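You operate a simulated robot arm through the tools that you are given. There is no shell and no other tool. Be economical: measure what you need, move in short steps, check, and stop when the job is done.

You run a simulated robot arm. Do the job below in one go: nothing can be reset, and whatever is moved stays where it is left.

Task
Move the pressed soap to the soap tray and press the blue one.
Fine: leave it in the mould with the arm swung aside.

The check looks at the end state, three seconds after you hand in, the way a careful person would. Anything else that was tipped, shoved, dropped, spilled or broken makes it a failure.

Robot
A 7-joint arm with a two-finger parallel gripper, fixed in place. Base frame: the origin is at the foot of the arm, x ahead of it, y to its left, z up. Lengths are in mm, angles in rad, forces in N, time in s.
Its first joint turns from -2.897 to 2.897 rad. Payload 4.4 kg.
The tool frame sits at the grasp point between the pads (the TCP): z along the fingers, y along the line on which they close. The tips reach 23 mm beyond it. The gripper opens to 94 mm. The fingers are 38 mm wide and 10 mm thick; the gripper's body (54 by 96 mm) begins 39 mm behind the TCP.
Orientation is told as [roll, pitch, yaw] about the base's x, y, z axes, in that order, counted from this pose: with the fingers straight down and closing along the base's y, the tool's x points along the base's -x, its y along +y and its z along -z.

Tools
- The arm moves only by the tool apply_moves. Its argument "moves" is a list of rows, each a list of 7 numbers: the shift along the tool's x, y, z in cm, then the turn, a rotation vector about the tool's x, y, z in rad, then the finger opening in cm, from 0 to 9.4. In form: [[dx, dy, dz, ax, ay, az, hand], ...]. A call has 1 to 8 rows; each row is the pose to reach, as a shift and turn from the pose commanded when the call began, along the tool's axes at that moment. Rows are played at 5 a second. More than 50 mm and 0.15 rad between two rows, or a gripper value outside its range, and nothing of the call is played. Where a pose cannot be reached the arm comes as near as it can. A force on the tool above 90 N (or 10 N above the force at the start of the call, whichever is more), or a blocked arm, ends the call early, and 0.2 s more pass. Each finger travels about 72 mm/s and halts on what it meets, pressing with about 31 N; the grip force reading is that of the motor and also rises with nothing between the fingers. The clock runs only during rows and for 0.2 s after the last one: add rows that repeat a pose to give the fingers time. It gives the time, the measured TCP pose, the force on the tool (base axes), the opening and the grip force at its end, in the units of the frame above (readings bear some noise), and new pictures: "views" is both (left out), scene, wrist or none.
- Cameras (640 x 400 px; columns grow to the right, rows downward): "scene" is fixed at [51.1, -498.6, 1553.1]; the picture's right is [0.83, -0.56, 0.00], its down [-0.21, -0.32, -0.92] and it looks along [0.52, 0.77, -0.38] (base axes); focal length 341 px, centre (320, 200). "wrist" rides on the gripper at [86, 16, -74] in the tool frame; the picture's right is [-0.18, 0.98, 0.00], its down [-0.58, -0.11, -0.81] and it looks along [-0.79, -0.15, 0.59] (tool axes); focal length 243 px, centre (320, 200).
- pixel_to_xyz(camera, pixels): there is no depth. For up to 12 entries [column, row, z] of the newest picture of that camera ("zoom" is the newest enlarged one), the place [x, y] in the base frame at which the ray of that pixel passes the height z, good to about 2 mm. The clock stands still meanwhile.
- inspect(camera, box): a new picture of the part [left, top, right, bottom] of that camera's present view, enlarged. The clock stands still meanwhile.
- finish_job(): hands the job in; it is judged then, once.

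Keep the steps short. Do not move on a guess: measure, check each grasp and each placing, and mend mistakes. In all there are 80 turns and 200 pictures (those below and enlarged ones count). Leave the gripper open and the arm clear of the work at the hand-in unless told otherwise, and finish with a single line.

The tools are called as a command line: name --pt "numbers of a row" for each row, then --argument value for the rest, lists and objects as JSON in quotes. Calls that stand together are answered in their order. apply_moves: Moves the arm, as the interface text tells. Its arguments: {"type":"object","properties":{"moves":{"type":"array","items":{"type":"array","items":{"type":"number"}}},"views":{"type":"string","enum":["both","scene","wrist","none"]}},"required":["moves"]} The other tools are called the same way: pixel_to_xyz (camera, pixels) gives the place at which the rays of pixels pass given heights; inspect (camera, box) takes an enlarged picture of a part of a camera's view; finish_job () hands the job in.

At the start:

```text
t: 0.0
ee_pos: [448.4, 388.0, 1139.3]
ee_rot: [-0.001, 0.0, -0.001]
wrist_force: [0.1, -0.3, -0.6]
opening: 94.2
finger_force: 0.0
```

scene: 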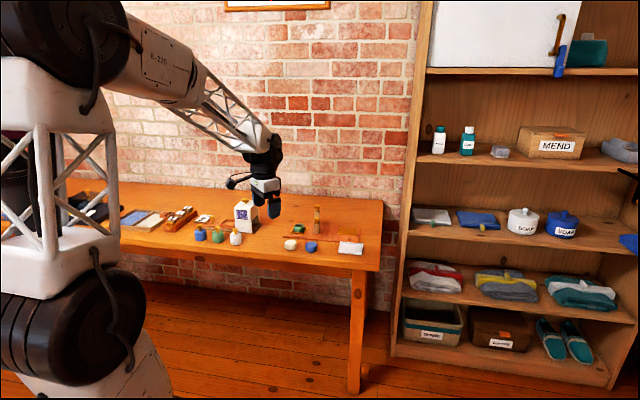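
wrist: 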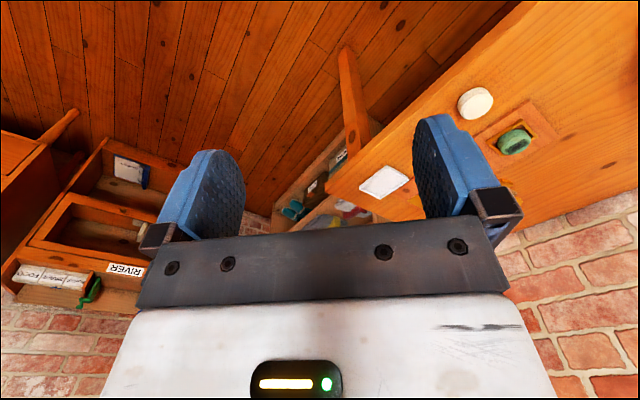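

I see a table with small objects around columns 190-360, rows 205-255. I'll enlarge those parts first.

inspect --camera "scene" --box '[260, 195, 380, 270]'

inspect --camera "scene" --box '[160, 190, 280, 265]'

inspect --camera "scene" --box '[50, 180, 200, 260]'

inspect --camera "wrist" --box '[340, 60, 640, 247]'

```text
5.33 times, centred on (320, 232) of scene
```

zoom: 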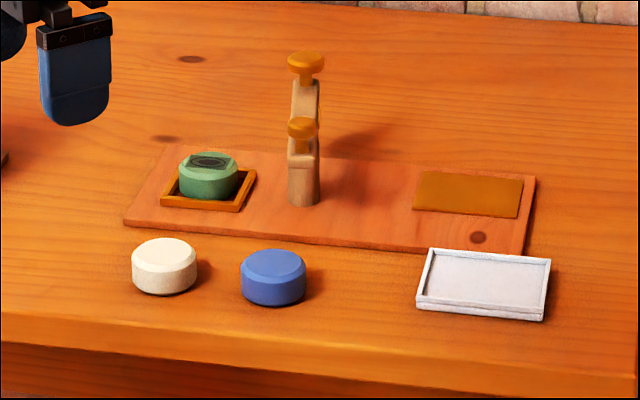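

```text
5.33 times, centred on (220, 228) of scene
```

zoom: 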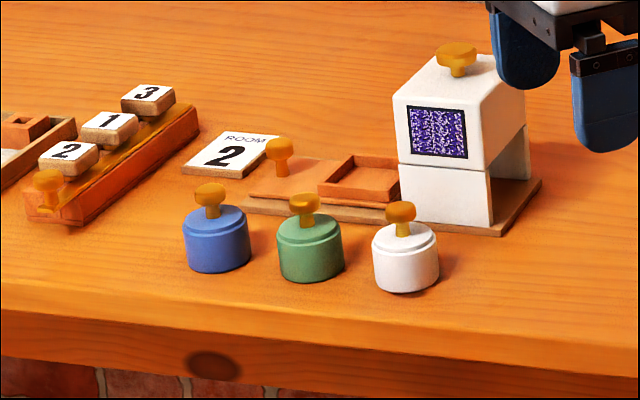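

```text
4.27 times, centred on (125, 220) of scene
```

zoom: 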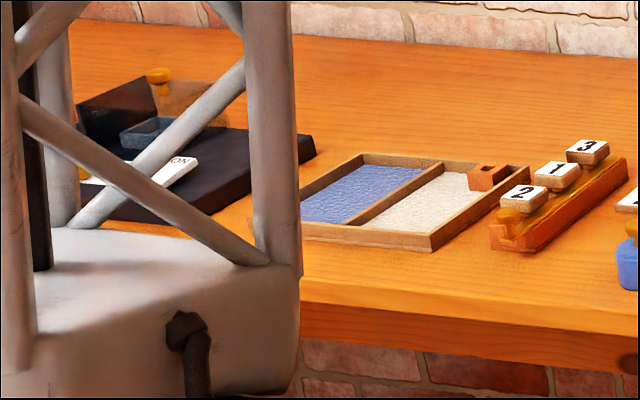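

```text
2.13 times, centred on (490, 154) of wrist
```

zoom: 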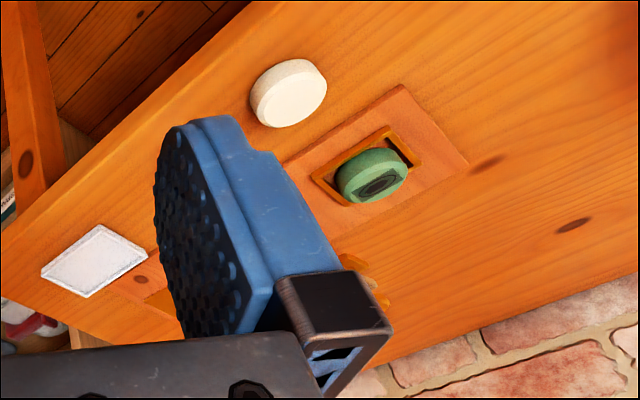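

The press is near (320,230): a green soap with an imprint in the frame, white and blue soaps in front, and a white tray. I'll zoom in to understand the press mechanism.

inspect --camera "scene" --box '[296, 200, 344, 230]'

inspect --camera "scene" --box '[280, 200, 376, 260]'

```text
13.33 times, centred on (320, 215) of scene
```

zoom: 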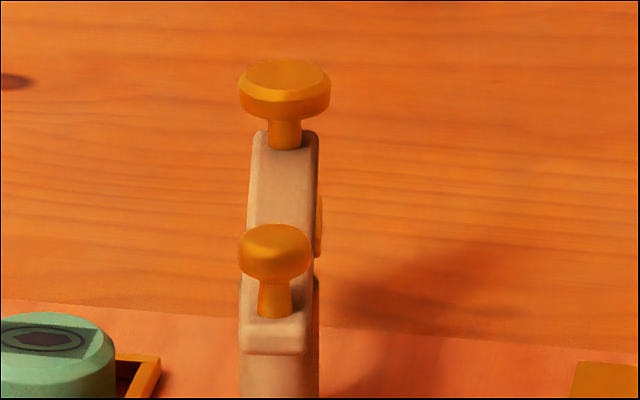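

```text
6.67 times, centred on (328, 230) of scene
```

zoom: 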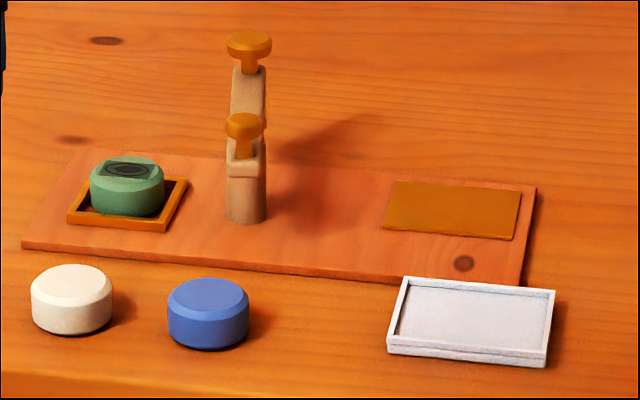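

I see a post with a swinging arm carrying two knobs; the arm now points to the back. I'll measure places from this zoom.

pixel_to_xyz --camera "zoom" --pixels '[[246, 218, 808], [128, 168, 840], [128, 212, 812], [71, 272, 835], [208, 287, 835], [470, 318, 806], [22, 246, 806], [520, 284, 806], [450, 210, 810], [75, 148, 806], [537, 188, 806], [208, 347, 800]]'

pixel_to_xyz --camera "zoom" --pixels '[[72, 215, 812], [167, 229, 816], [187, 180, 816], [391, 355, 800], [546, 366, 800], [555, 291, 815], [405, 278, 815], [71, 333, 800], [31, 295, 815], [112, 295, 815], [167, 310, 815], [249, 310, 815]]'

```text
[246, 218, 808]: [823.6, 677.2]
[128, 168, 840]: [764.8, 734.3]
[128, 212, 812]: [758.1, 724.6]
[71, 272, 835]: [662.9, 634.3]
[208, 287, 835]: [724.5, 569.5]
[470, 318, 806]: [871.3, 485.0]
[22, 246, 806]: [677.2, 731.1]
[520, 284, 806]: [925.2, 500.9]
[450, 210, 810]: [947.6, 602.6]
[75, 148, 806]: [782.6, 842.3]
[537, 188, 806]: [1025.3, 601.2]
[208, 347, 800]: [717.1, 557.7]
```

```text
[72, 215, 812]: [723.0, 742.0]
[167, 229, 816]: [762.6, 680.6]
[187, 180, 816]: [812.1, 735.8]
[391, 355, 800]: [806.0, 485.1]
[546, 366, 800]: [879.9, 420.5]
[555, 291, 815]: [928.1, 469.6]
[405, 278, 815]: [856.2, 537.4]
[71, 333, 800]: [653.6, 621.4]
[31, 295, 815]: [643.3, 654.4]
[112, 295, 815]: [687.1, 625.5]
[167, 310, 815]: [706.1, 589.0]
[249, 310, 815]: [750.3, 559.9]
```

Those places come out far away, about 1050 mm at the mould. I'll cross-check with the wrist camera: green soap at (515,142), white soap at (475,103), tray at (384,182).

pixel_to_xyz --camera "wrist" --pixels '[[514, 141, 840], [514, 141, 700], [475, 103, 835], [475, 103, 700], [384, 182, 806], [384, 182, 700]]'

pixel_to_xyz --camera "scene" --pixels '[[311, 225, 800], [311, 225, 900], [290, 241, 835], [290, 241, 900]]'

```text
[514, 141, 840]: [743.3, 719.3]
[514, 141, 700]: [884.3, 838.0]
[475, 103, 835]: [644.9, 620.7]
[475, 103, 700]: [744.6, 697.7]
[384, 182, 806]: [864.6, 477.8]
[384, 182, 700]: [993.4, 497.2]
```

```text
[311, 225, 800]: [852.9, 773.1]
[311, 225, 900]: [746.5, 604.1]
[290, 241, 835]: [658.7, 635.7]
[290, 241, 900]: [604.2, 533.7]
```

Both cameras agree within about 15 mm. The mould is at roughly (757,724), so tilting outward will probably be needed. I'll turn the tool to face the press (yaw about 0.75) and move nearer at height, to look with the wrist camera.

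apply_moves --pt "-2.0 2.2 1 0 0 -0.15 9.4" --pt "-4 4.4 2 0 0 -0.3 9.4" --pt "-6 6.6 3 0 0 -0.45 9.4" --pt "-8 8.8 4 0 0 -0.6 9.4" --pt "-10 11 5 0 0 -0.75 9.4" --views "both"

```text
t: 1.2
ee_pos: [548.1, 499.4, 1091.1]
ee_rot: [0.0, -0.003, 0.753]
wrist_force: [0.9, 0.9, 0.4]
opening: 94.1
finger_force: 0.0
```

scene: 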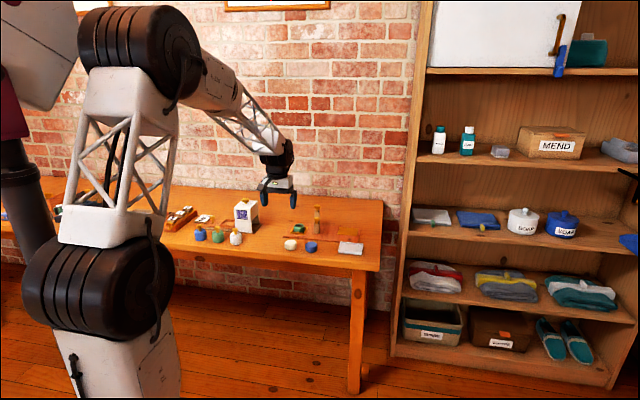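
wrist: 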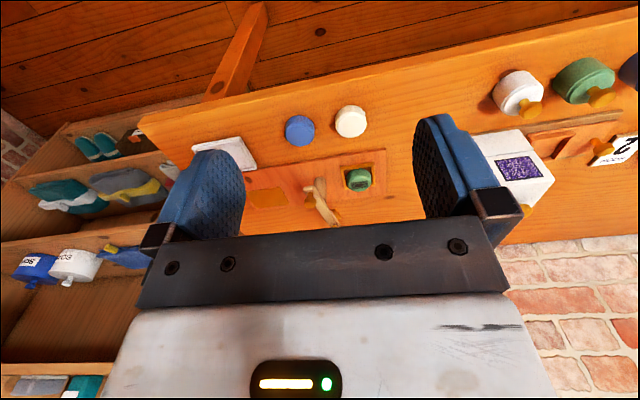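

The wrist now sees the press at (320,190). I'll enlarge it.

inspect --camera "wrist" --box '[232, 90, 412, 230]'

inspect --camera "wrist" --box '[284, 150, 396, 234]'

```text
2.86 times, centred on (322, 160) of wrist
```

zoom: 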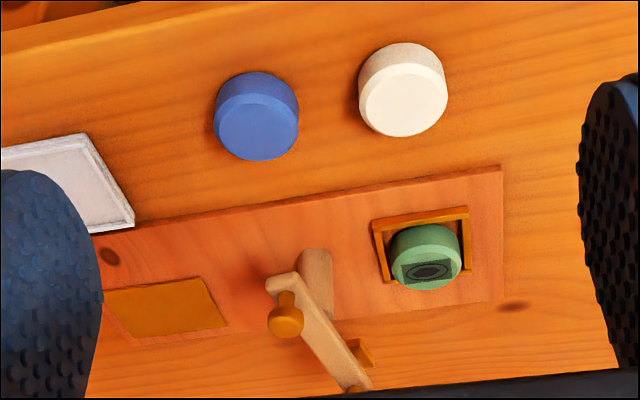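

```text
4.76 times, centred on (340, 192) of wrist
```

zoom: 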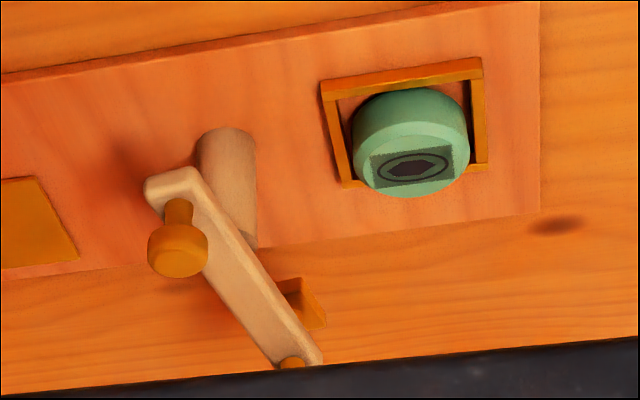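

The arm lies over the post with a tail knob towards the robot; the die (gold block) and second knob are at its far end. I'll triangulate the near knob (scene (316.6,217.7), wrist (321.4,204.5)) and other points.

pixel_to_xyz --camera "scene" --pixels '[[316.6, 217.5, 880], [316.6, 217.5, 920], [316.6, 217.5, 960], [317.2, 206, 880], [317.2, 206, 920], [317.2, 206, 960]]'

pixel_to_xyz --camera "wrist" --pixels '[[321.4, 204.5, 880], [321.4, 204.5, 920], [321.4, 204.5, 960], [346, 226, 880], [346, 226, 920], [346, 226, 900], [332, 179, 806], [371, 185.5, 840], [302, 132, 830], [354, 124, 830], [348.5, 211.5, 880], [348.5, 211.5, 850]]'

```text
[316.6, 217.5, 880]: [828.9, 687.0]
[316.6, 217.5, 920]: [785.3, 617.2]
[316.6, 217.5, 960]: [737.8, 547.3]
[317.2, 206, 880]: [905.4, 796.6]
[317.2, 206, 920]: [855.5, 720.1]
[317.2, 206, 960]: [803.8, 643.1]
```

```text
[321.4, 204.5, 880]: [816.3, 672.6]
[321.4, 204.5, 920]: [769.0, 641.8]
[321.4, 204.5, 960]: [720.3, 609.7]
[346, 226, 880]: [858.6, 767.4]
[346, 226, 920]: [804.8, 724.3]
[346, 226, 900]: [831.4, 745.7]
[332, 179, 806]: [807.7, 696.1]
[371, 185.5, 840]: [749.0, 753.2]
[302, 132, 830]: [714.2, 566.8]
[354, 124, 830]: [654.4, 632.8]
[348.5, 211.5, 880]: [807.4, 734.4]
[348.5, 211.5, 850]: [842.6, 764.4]
```

The near knob is at about z 895, near (805,661). The wrist image may be slightly biased because the arm was still settling. Next I test the reach in mid-air: outward with a 0.4 rad tilt towards the mould, staying high (z about 990).

apply_moves --pt "-4 0.5 1.7 0 -0.07 0 9.4" --pt "-8 1 3.4 0 -0.14 0 9.4" --pt "-12 1.5 5.1 0 -0.21 0 9.4" --pt "-16 2 6.8 0 -0.28 0 9.4" --pt "-20 2.5 8.5 0 -0.35 0 9.4" --pt "-22 2.5 10 0 -0.4 0 9.4" --pt "-22 2.5 10 0 -0.4 0 9.4"

```text
t: 2.8
ee_pos: [694.1, 665.4, 989.3]
ee_rot: [0.001, -0.4, 0.751]
wrist_force: [-0.7, -0.9, 0.6]
opening: 94.0
finger_force: 0.2
```

scene: 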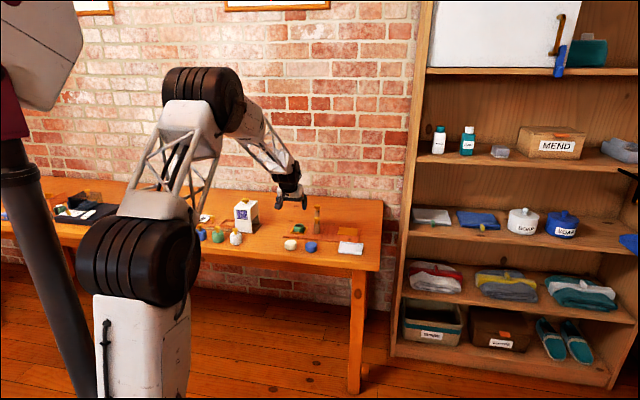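
wrist: 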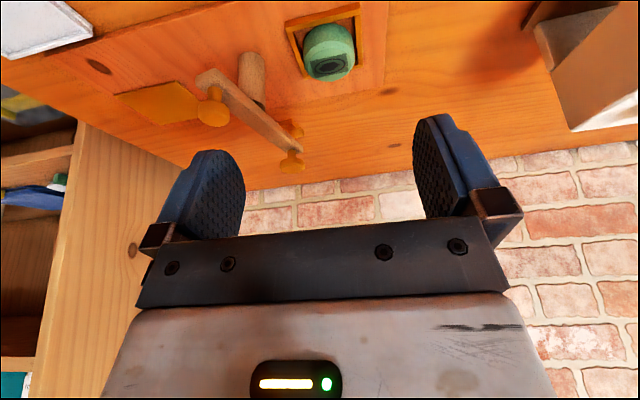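

Reach is fine so far, and this is a good view of the press. I'll enlarge it and measure.

inspect --camera "wrist" --box '[110, 0, 400, 180]'

inspect --camera "wrist" --box '[180, 60, 324, 180]'

inspect --camera "wrist" --box '[270, 0, 382, 84]'

inspect --camera "scene" --box '[264, 190, 376, 260]'

```text
2.21 times, centred on (255, 90) of wrist
```

zoom: 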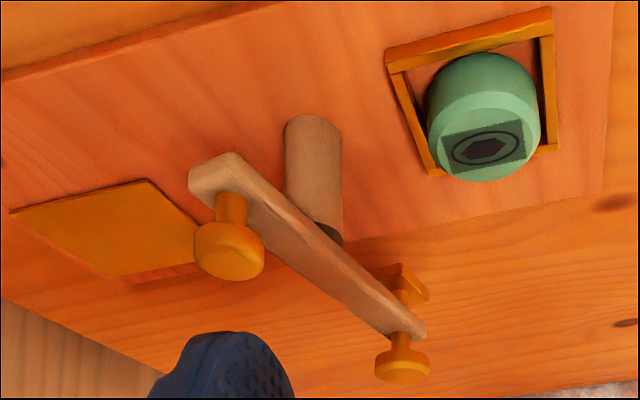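

```text
3.33 times, centred on (252, 120) of wrist
```

zoom: 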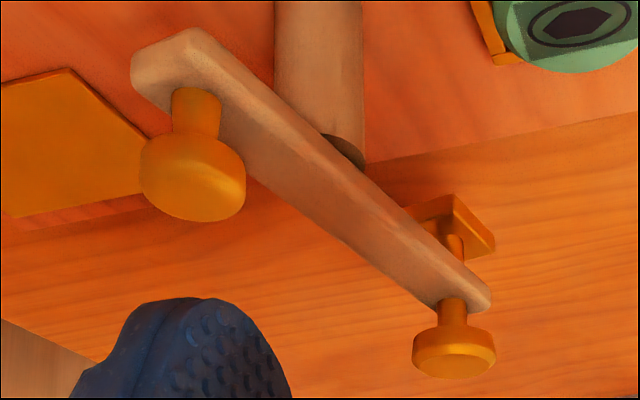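

```text
4.76 times, centred on (326, 42) of wrist
```

zoom: 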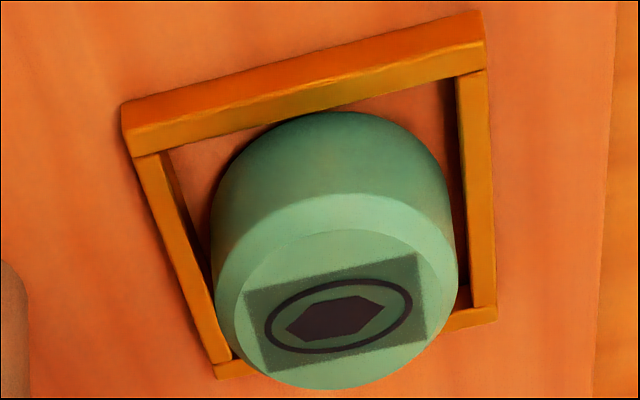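

```text
5.71 times, centred on (320, 225) of scene
```

zoom: 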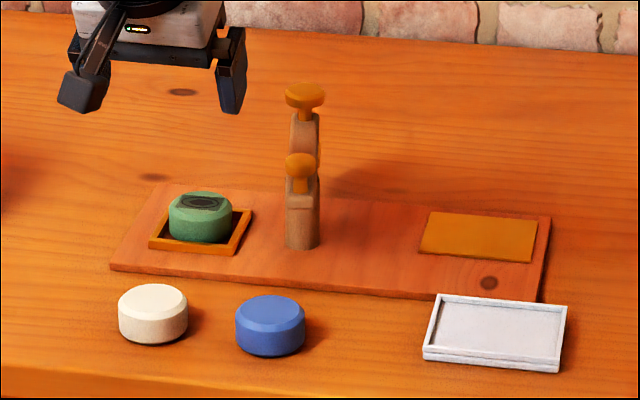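

Now I measure these with both cameras (zooms are centred on their middle, so I convert accordingly).

pixel_to_xyz --camera "wrist" --pixels '[[215.1, 117, 890], [215.1, 117, 910], [292.5, 167.4, 890], [292.5, 167.4, 910], [329.6, 65.5, 835], [329.6, 65.5, 845], [284.4, 22, 816], [360.7, 2.5, 816], [363.2, 67.6, 816], [304, 79.4, 816], [292.5, 127, 860], [259.5, 105, 880]]'

pixel_to_xyz --camera "zoom" --pixels '[[300, 160, 890], [300, 160, 910], [305, 90, 890], [305, 90, 910], [202, 203, 835], [202, 203, 845], [149, 240, 816], [235, 248, 816], [253, 210, 816], [270, 305, 830], [270, 305, 835], [302, 240, 806]]'

```text
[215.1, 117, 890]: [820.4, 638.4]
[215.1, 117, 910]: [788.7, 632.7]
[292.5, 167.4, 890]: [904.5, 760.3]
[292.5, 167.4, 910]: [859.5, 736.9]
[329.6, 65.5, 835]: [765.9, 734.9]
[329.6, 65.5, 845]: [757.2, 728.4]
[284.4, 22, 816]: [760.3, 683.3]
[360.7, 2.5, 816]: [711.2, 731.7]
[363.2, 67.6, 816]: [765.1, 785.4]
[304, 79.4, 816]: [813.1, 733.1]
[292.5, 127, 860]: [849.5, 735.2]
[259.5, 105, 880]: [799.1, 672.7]
```

```text
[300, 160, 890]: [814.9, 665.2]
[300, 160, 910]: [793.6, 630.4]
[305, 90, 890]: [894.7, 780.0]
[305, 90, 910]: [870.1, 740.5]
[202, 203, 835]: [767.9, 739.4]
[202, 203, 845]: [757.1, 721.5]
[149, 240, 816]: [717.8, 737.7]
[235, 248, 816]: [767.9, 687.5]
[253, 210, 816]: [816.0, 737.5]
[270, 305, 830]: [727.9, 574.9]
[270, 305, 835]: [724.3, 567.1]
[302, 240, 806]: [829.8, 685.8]
```

Consistent now: the soap top is at (763,732,839), the mould centre about (761,731), and the frame about 69 mm wide. The near knob is at (792,633,908) and the far knob at about (869,742,908). Next I go above the green soap with opening 80 mm, reducing tilt to 0.25.

apply_moves --pt "-1.5 0.05 2.6 0 0.04 0 8.0" --pt "-2.9 0.1 5.2 0 0.08 0 8.0" --pt "-4.4 0.15 7.9 0 0.12 0 8.0" --pt "-5.9 0.2 10.5 0 0.15 0 8.0" --pt "-5.9 0.2 10.5 0 0.15 0 8.0" --pt "-5.9 0.2 10.5 0 0.15 0 8.0"

```text
t: 4.2
ee_pos: [761.8, 733.2, 917.0]
ee_rot: [0.001, -0.251, 0.75]
wrist_force: [-0.3, -0.1, 0.5]
opening: 80.0
finger_force: 0.0
```

scene: 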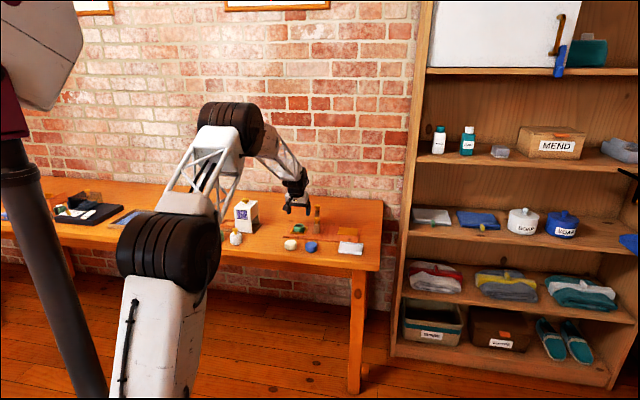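
wrist: 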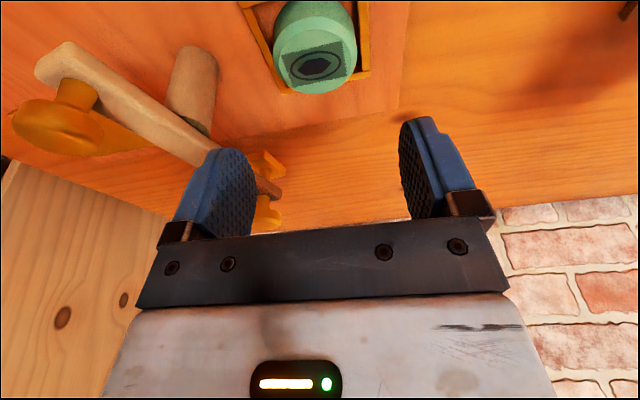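

Reached it. The soap top centre appears near (317,65). I'll zoom and measure how well it is centred, and check the scene for clearance.

inspect --camera "wrist" --box '[240, 0, 400, 100]'

pixel_to_xyz --camera "wrist" --pixels '[[317, 65, 839], [274, 65, 839], [357, 55, 839], [300, 85, 839], [192, 75, 860], [55, 130, 908]]'

inspect --camera "scene" --box '[272, 190, 352, 240]'

```text
4.00 times, centred on (320, 50) of wrist
```

zoom: 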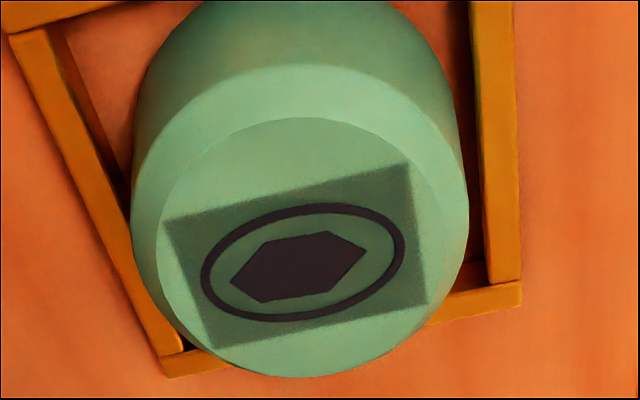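

```text
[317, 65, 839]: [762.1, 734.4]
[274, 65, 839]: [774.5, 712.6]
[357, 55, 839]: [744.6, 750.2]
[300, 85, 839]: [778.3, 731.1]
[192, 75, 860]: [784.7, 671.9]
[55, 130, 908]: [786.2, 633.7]
```

```text
8.00 times, centred on (312, 215) of scene
```

zoom: 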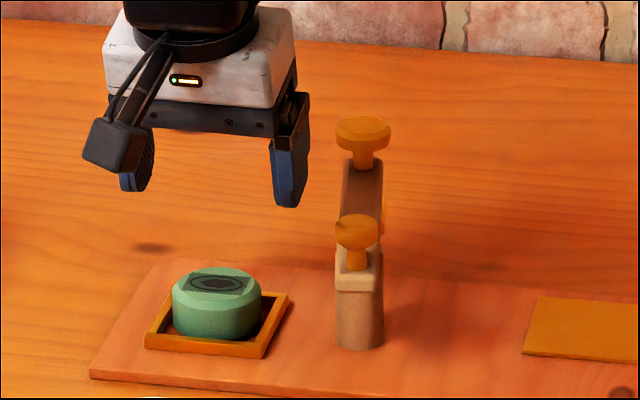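

The soap is centred within 2 mm. I'll descend straight to TCP z about 849 (tips above the frame at about 816) and check before closing.

apply_moves --pt "0.62 -0.05 2.2 0 0 0 8.0" --pt "1.25 -0.1 4.4 0 0 0 8.0" --pt "1.87 -0.1 6.54 0 0 0 8.0" --pt "1.87 -0.1 6.54 0 0 0 8.0"

inspect --camera "scene" --box '[272, 200, 352, 250]'

```text
t: 5.2
ee_pos: [761.3, 730.4, 846.2]
ee_rot: [0.001, -0.25, 0.75]
wrist_force: [0.6, -0.1, 0.0]
opening: 80.1
finger_force: 0.0
```

scene: 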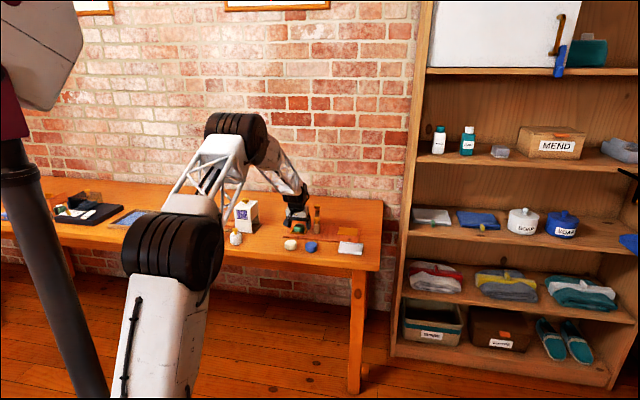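
wrist: 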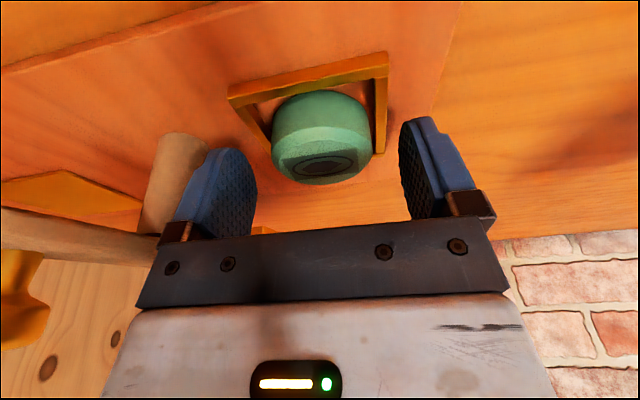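

```text
8.00 times, centred on (312, 225) of scene
```

zoom: 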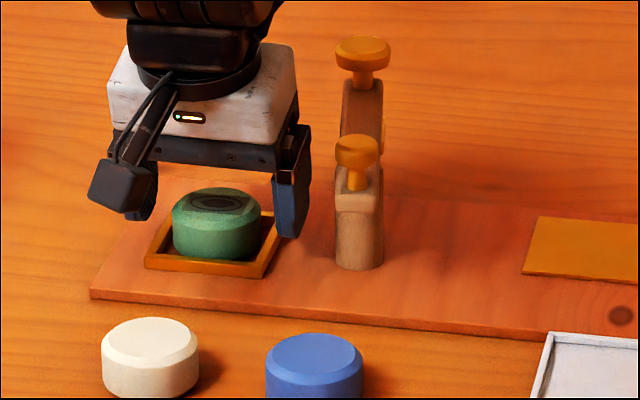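

Fingers straddle the soap, tips around the frame top with no contact force. Closing on the soap.

apply_moves --pt "0 0 0 0 0 0 6.4" --pt "0 0 0 0 0 0 5.4" --pt "0 0 0 0 0 0 4.2" --pt "0 0 0 0 0 0 4.2" --pt "0 0 0 0 0 0 4.2" --views "wrist"

```text
t: 6.4
ee_pos: [760.0, 730.8, 847.7]
ee_rot: [0.0, -0.248, 0.752]
wrist_force: [0.0, 1.0, -0.1]
opening: 50.3
finger_force: 30.9
```

wrist: 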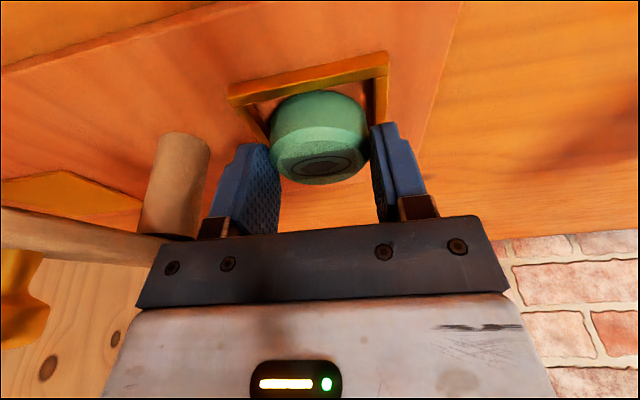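

Gripped at 50.3 mm with 30.9 N. Lift straight up 25 mm, then 60 mm.

apply_moves --pt "-0.25 0 -0.97 0 0 0 4.2" --pt "-0.5 0 -1.94 0 0 0 4.2" --pt "-0.87 0 -3.4 0 0 0 4.2" --pt "-1.48 0 -5.8 0 0 0 4.2" --pt "-1.48 0 -5.8 0 0 0 4.2"

inspect --camera "scene" --box '[272, 190, 368, 250]'

```text
t: 7.6
ee_pos: [759.5, 730.8, 906.0]
ee_rot: [-0.001, -0.25, 0.752]
wrist_force: [0.2, 0.6, -1.4]
opening: 50.3
finger_force: 30.9
```

scene: 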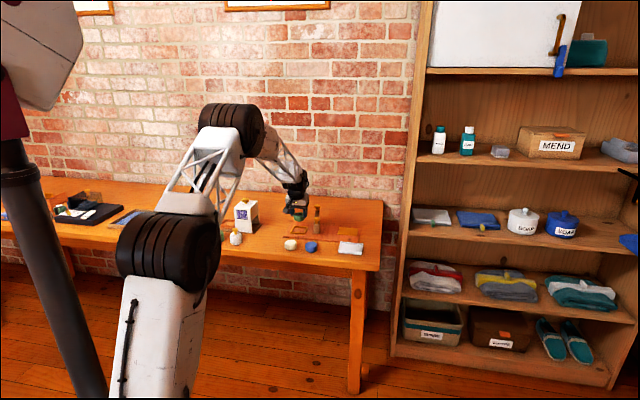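
wrist: 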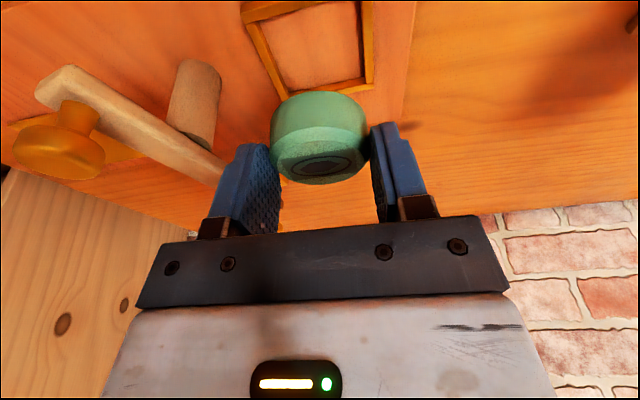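

```text
6.67 times, centred on (320, 220) of scene
```

zoom: 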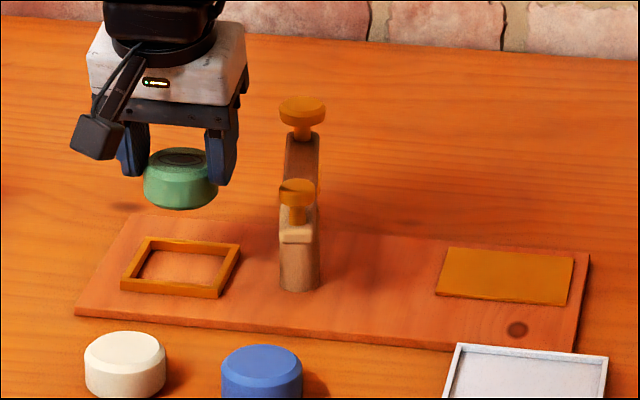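

Soap is held upright and clear, and the mould is empty. I'll rise and pull back to clear the knobs, then head for the tray.

apply_moves --pt "0.9 -0.05 -2.4 0 0 0 4.2" --pt "1.7 -0.1 -4.8 0 0 0 4.2" --pt "2.6 -0.2 -7.2 0 0 0 4.2" --pt "3.4 -0.3 -9.5 0 0 0 4.2" --pt "4.0 -2.3 -9.6 0 0 0 4.2" --pt "4.7 -5.3 -9.8 0 0 0 4.2" --pt "5.4 -9.3 -10 0 0 0 4.2" --pt "6.1 -13.0 -10.2 0 0 0 4.2" --views "none"

apply_moves --pt "0.5 -3.0 -0.1 0 0 0 4.2" --pt "1.0 -6.5 -0.3 0 0 0 4.2" --pt "1.5 -9.5 -0.4 0 0 0 4.2" --pt "2.0 -11.5 -0.5 0 0 0 4.2" --pt "2.0 -11.5 -0.5 0 0 0 4.2"

```text
t: 9.4
ee_pos: [787.3, 577.2, 992.1]
ee_rot: [0.0, -0.25, 0.75]
wrist_force: [-0.1, -0.3, -0.4]
opening: 50.5
finger_force: 31.2
```

```text
t: 10.6
ee_pos: [850.7, 479.9, 991.7]
ee_rot: [0.001, -0.249, 0.75]
wrist_force: [-0.1, -0.4, -1.3]
opening: 50.5
finger_force: 31.1
```

scene: 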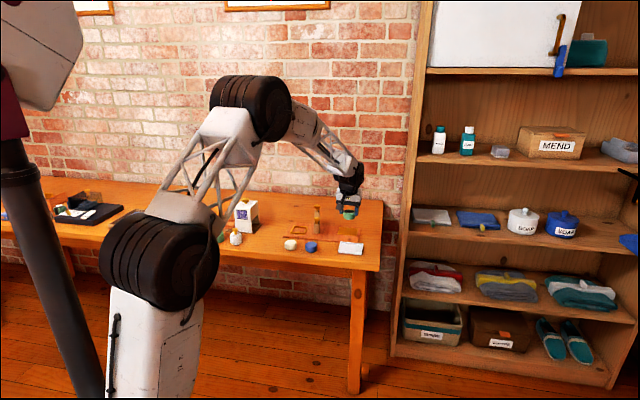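
wrist: 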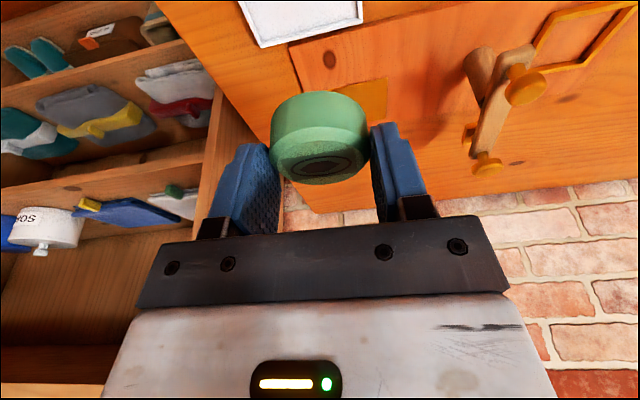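

Soap is held above the tray area. I'll measure the tray corners from an enlarged wrist and scene view.

inspect --camera "scene" --box '[320, 205, 384, 265]'

inspect --camera "wrist" --box '[220, 0, 380, 100]'

```text
6.67 times, centred on (352, 235) of scene
```

zoom: 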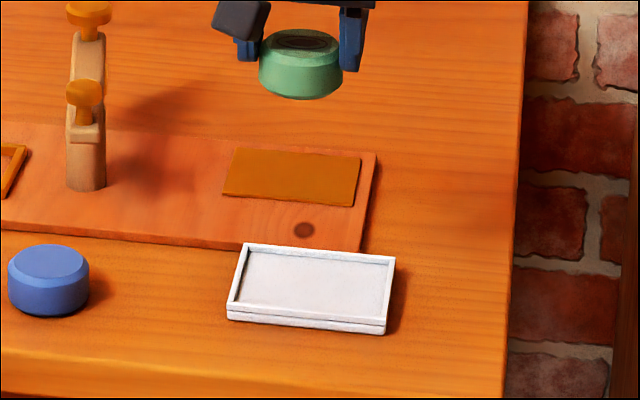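

```text
4.00 times, centred on (300, 50) of wrist
```

zoom: 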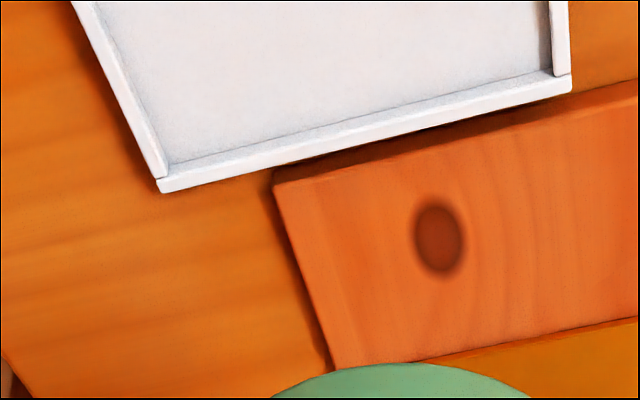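

Measure the rim corners in both views.

pixel_to_xyz --camera "zoom" --pixels '[[160, 188, 810], [570, 82, 810], [160, 188, 815], [570, 82, 815]]'

pixel_to_xyz --camera "scene" --pixels '[[338.2, 251.65, 810], [361.9, 253.3, 810], [363.4, 243.55, 810], [340.45, 241.6, 810], [338.2, 251.65, 815], [361.9, 253.3, 815], [363.4, 243.55, 815], [340.45, 241.6, 815]]'

```text
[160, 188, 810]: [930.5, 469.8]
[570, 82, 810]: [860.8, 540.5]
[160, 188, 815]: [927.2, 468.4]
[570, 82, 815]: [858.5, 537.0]
```

```text
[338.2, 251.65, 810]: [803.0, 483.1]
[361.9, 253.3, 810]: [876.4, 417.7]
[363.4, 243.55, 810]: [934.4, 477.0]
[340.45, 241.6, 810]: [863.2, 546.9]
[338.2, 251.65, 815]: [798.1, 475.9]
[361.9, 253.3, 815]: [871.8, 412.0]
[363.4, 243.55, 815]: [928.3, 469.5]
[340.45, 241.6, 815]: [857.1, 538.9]
```

The tray rim is at z ≈ 813 and the centre at (866,476). Descend to TCP z 865 over the centre (soap bottom about 825).

apply_moves --pt "0.6 -0.4 3.1 0 0 0 4.2" --pt "1.2 -0.8 6.2 0 0 0 4.2" --pt "1.8 -1.3 9.3 0 0 0 4.2" --pt "2.4 -1.3 12.5 0 0 0 4.2" --pt "2.4 -1.3 12.5 0 0 0 4.2"

inspect --camera "scene" --box '[312, 215, 392, 265]'

```text
t: 11.8
ee_pos: [865.3, 477.8, 862.2]
ee_rot: [0.0, -0.25, 0.751]
wrist_force: [-0.8, -0.4, -0.5]
opening: 50.1
finger_force: 30.6
```

scene: 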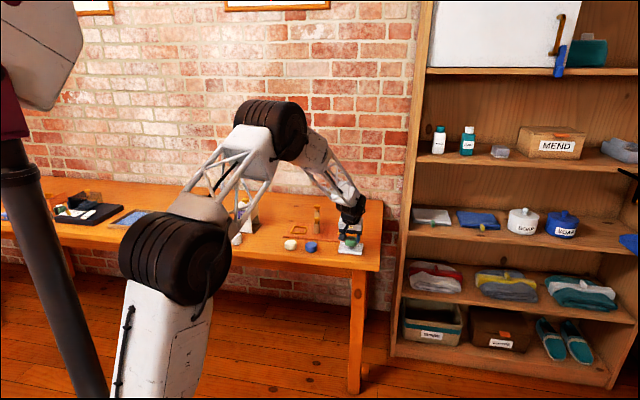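
wrist: 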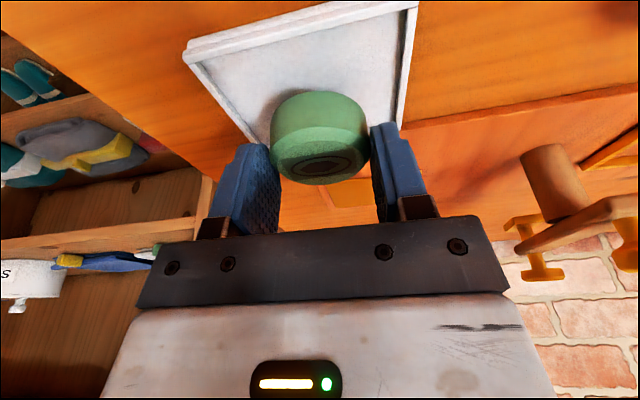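

```text
8.00 times, centred on (352, 240) of scene
```

zoom: 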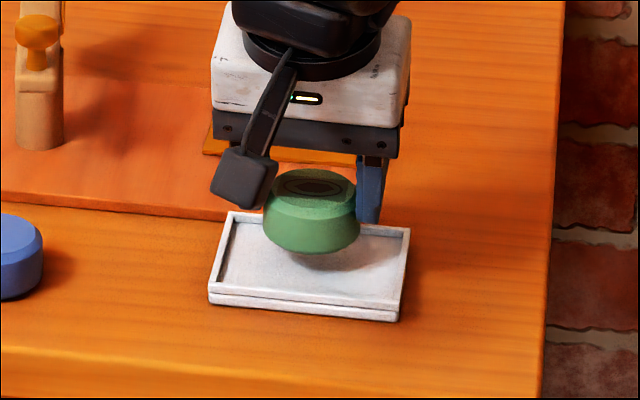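

The soap hangs over the tray. Lower to about TCP z 849.

apply_moves --pt "0.15 -0.05 0.6 0 0 0 4.2" --pt "0.32 -0.1 1.28 0 0 0 4.2" --pt "0.32 -0.1 1.28 0 0 0 4.2" --views "none"

inspect --camera "scene" --box '[328, 225, 376, 255]'

```text
t: 12.6
ee_pos: [867.0, 477.3, 851.4]
ee_rot: [0.002, -0.25, 0.749]
wrist_force: [-0.1, 0.7, -1.1]
opening: 50.6
finger_force: 30.6
```

```text
13.33 times, centred on (352, 240) of scene
```

zoom: 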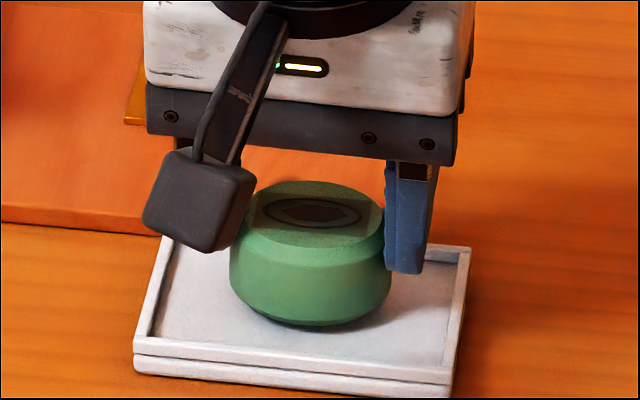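

Still a small gap. Lowering by 4 mm, then 2 mm, watching the force.

apply_moves --pt "0.05 0 0.2 0 0 0 4.2" --pt "0.1 0 0.39 0 0 0 4.2" --pt "0.1 0 0.39 0 0 0 4.2" --views "none"

apply_moves --pt "0.025 0 0.1 0 0 0 4.2" --pt "0.05 0 0.19 0 0 0 4.2" --pt "0.05 0 0.19 0 0 0 4.2" --views "none"

inspect --camera "scene" --box '[328, 225, 376, 255]'

```text
t: 13.4
ee_pos: [867.5, 477.0, 848.5]
ee_rot: [0.0, -0.252, 0.748]
wrist_force: [-1.9, 0.8, 10.3]
opening: 50.3
finger_force: 30.4
```

```text
t: 14.2
ee_pos: [867.2, 476.2, 846.5]
ee_rot: [-0.001, -0.253, 0.75]
wrist_force: [0.9, 11.0, 29.0]
opening: 50.5
finger_force: 30.7
```

```text
13.33 times, centred on (352, 240) of scene
```

zoom: 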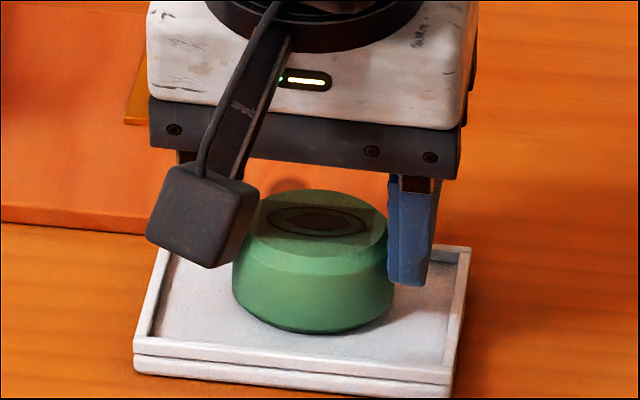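

Contact (29 N). Relieve by 2 mm, then open a little to 64 mm.

apply_moves --pt "-0.05 0 -0.19 0 0 0 4.2" --pt "-0.05 0 -0.19 0 0 0 5.4" --pt "-0.05 0 -0.19 0 0 0 6.0" --pt "-0.05 0 -0.19 0 0 0 6.4" --pt "-0.05 0 -0.19 0 0 0 6.4"

inspect --camera "scene" --box '[328, 225, 376, 255]'

```text
t: 15.4
ee_pos: [867.1, 475.2, 846.2]
ee_rot: [-0.001, -0.248, 0.75]
wrist_force: [0.0, -0.6, 0.9]
opening: 63.8
finger_force: 0.0
```

scene: 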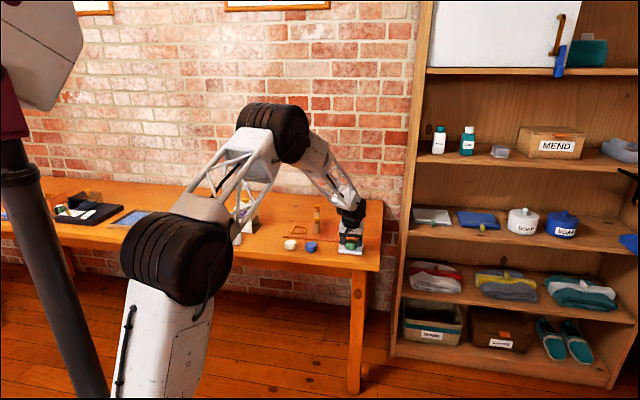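
wrist: 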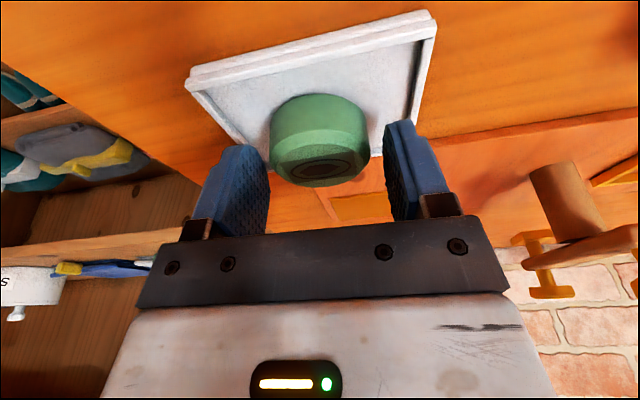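

```text
13.33 times, centred on (352, 240) of scene
```

zoom: 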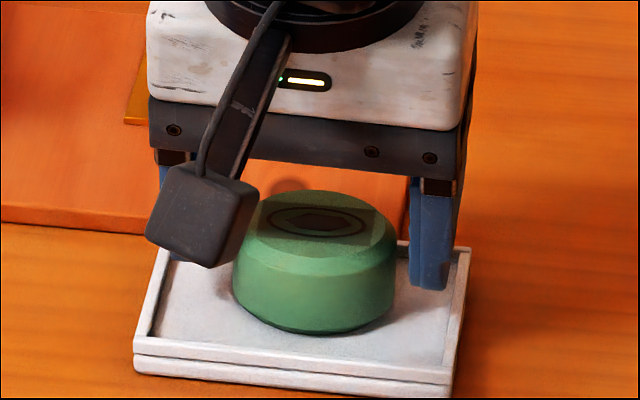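

Released and flat in the tray. Back off along the tool axis, then go over the blue soap at about (726,571).

apply_moves --pt "0 0 -3 0 0 0 6.4" --pt "0 0 -7 0 0 0 6.4" --pt "0 0 -11 0 0 0 8.0" --pt "0.4 4.2 -10.5 0 0 0 8.0" --pt "0.8 8.4 -10 0 0 0 8.0" --pt "1.2 12.6 -9.5 0 0 0 8.0" --pt "1.57 16.6 -9.1 0 0 0 8.0" --pt "1.57 16.6 -9.1 0 0 0 8.0"

inspect --camera "scene" --box '[280, 205, 376, 265]'

inspect --camera "wrist" --box '[240, 0, 400, 100]'

```text
t: 17.2
ee_pos: [723.6, 571.7, 930.3]
ee_rot: [-0.001, -0.25, 0.75]
wrist_force: [0.4, 0.1, 0.1]
opening: 79.9
finger_force: 0.1
```

scene: 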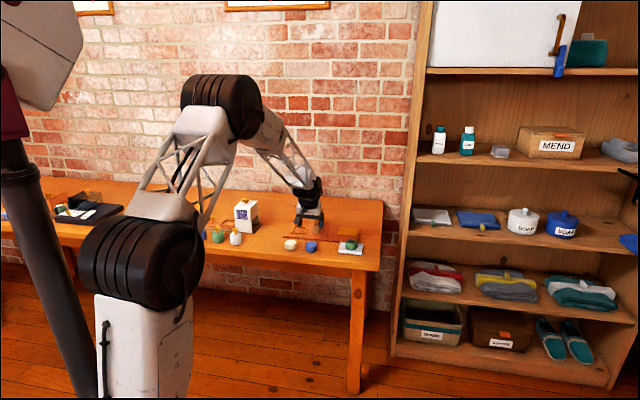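
wrist: 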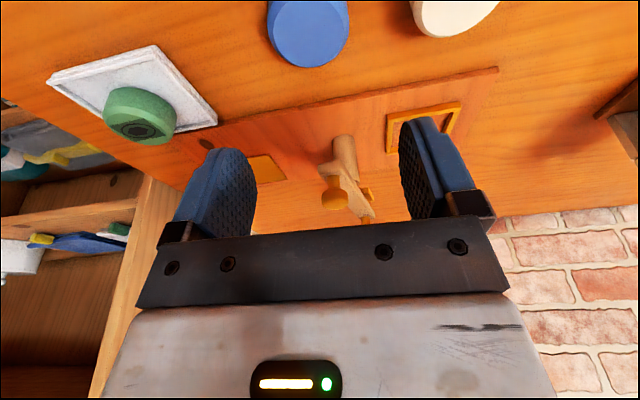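

```text
6.67 times, centred on (328, 235) of scene
```

zoom: 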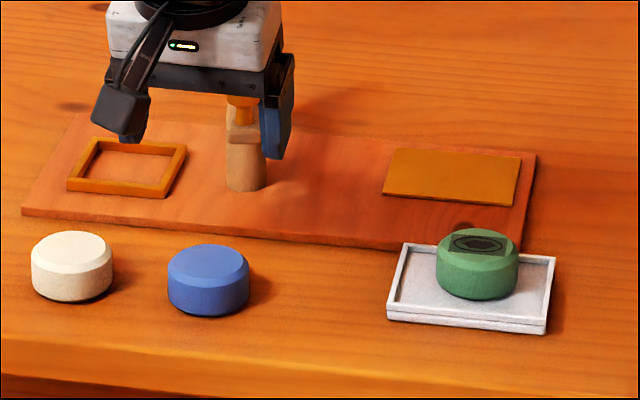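

```text
4.00 times, centred on (320, 50) of wrist
```

zoom: 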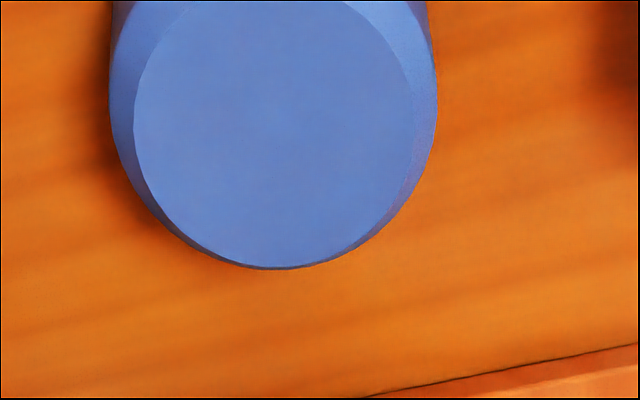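

Green soap is well inside the tray. I'll measure the blue soap's top edges from the wrist zoom.

pixel_to_xyz --camera "zoom" --pixels '[[133, 110, 832], [416, 110, 832], [285, 267, 832], [180, 0, 832], [345, 0, 832], [180, 222, 832], [380, 222, 832]]'

pixel_to_xyz --camera "scene" --pixels '[[310.2, 244.2, 832], [289, 242.2, 832]]'

```text
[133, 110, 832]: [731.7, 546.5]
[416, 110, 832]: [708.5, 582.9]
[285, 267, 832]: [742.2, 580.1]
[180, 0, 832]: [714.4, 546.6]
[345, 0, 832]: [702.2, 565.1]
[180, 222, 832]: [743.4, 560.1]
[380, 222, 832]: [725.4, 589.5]
```

```text
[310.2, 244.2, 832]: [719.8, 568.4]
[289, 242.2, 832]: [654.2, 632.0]
```

The blue soap centre is at (722.8,567.3). Descend to TCP z 840, correcting (-2.7 mm sideways, about -5 mm inward).

apply_moves --pt "0.7 -0.27 2.2 0 0 0 8.0" --pt "1.4 -0.27 4.4 0 0 0 8.0" --pt "2.1 -0.27 6.5 0 0 0 8.0" --pt "2.76 -0.27 8.58 0 0 0 8.0" --pt "2.76 -0.27 8.58 0 0 0 8.0"

inspect --camera "scene" --box '[272, 210, 352, 260]'

```text
t: 18.4
ee_pos: [723.5, 564.0, 840.6]
ee_rot: [-0.001, -0.25, 0.75]
wrist_force: [-0.7, 0.7, 0.2]
opening: 80.0
finger_force: 0.1
```

scene: 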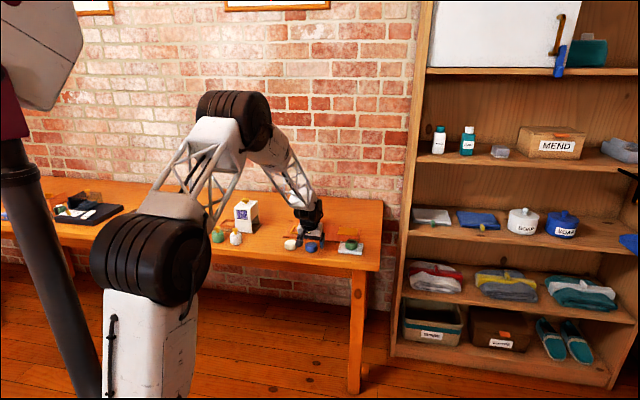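
wrist: 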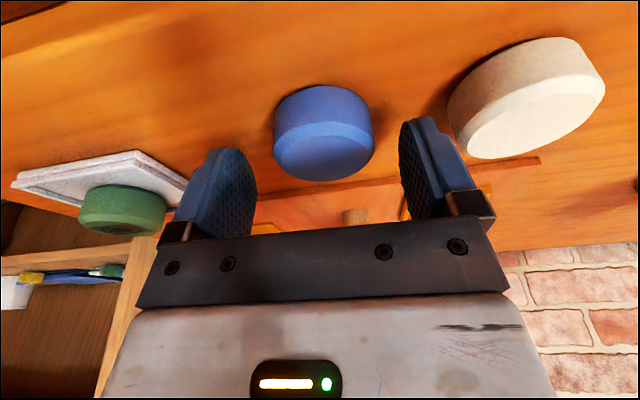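

```text
8.00 times, centred on (312, 235) of scene
```

zoom: 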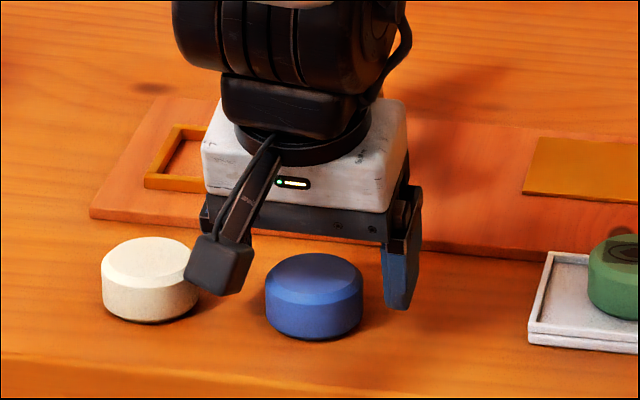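

Well placed around the blue soap. Close.

apply_moves --pt "0 0 0 0 0 0 6.4" --pt "0 0 0 0 0 0 5.4" --pt "0 0 0 0 0 0 4.2" --pt "0 0 0 0 0 0 4.2" --pt "0 0 0 0 0 0 4.2" --views "none"

apply_moves --pt "-0.25 0 -0.97 0 0 0 4.2" --pt "-0.5 0 -1.94 0 0 0 4.2" --pt "-1.0 0 -3.9 0 0 0 4.2" --pt "-1.73 0 -6.8 0 0 0 4.2" --pt "-1.73 0 -6.8 0 0 0 4.2"

```text
t: 19.6
ee_pos: [724.3, 563.8, 842.1]
ee_rot: [-0.001, -0.248, 0.751]
wrist_force: [0.2, 0.2, 0.1]
opening: 50.2
finger_force: 30.7
```

```text
t: 20.8
ee_pos: [721.4, 565.1, 911.5]
ee_rot: [-0.001, -0.248, 0.75]
wrist_force: [0.0, 0.1, -0.1]
opening: 50.5
finger_force: 31.3
```

scene: 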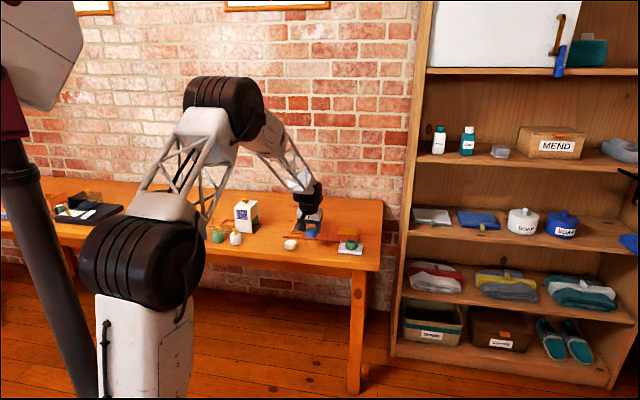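
wrist: 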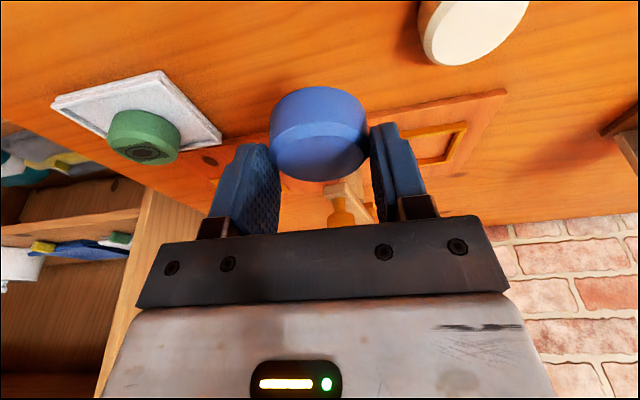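

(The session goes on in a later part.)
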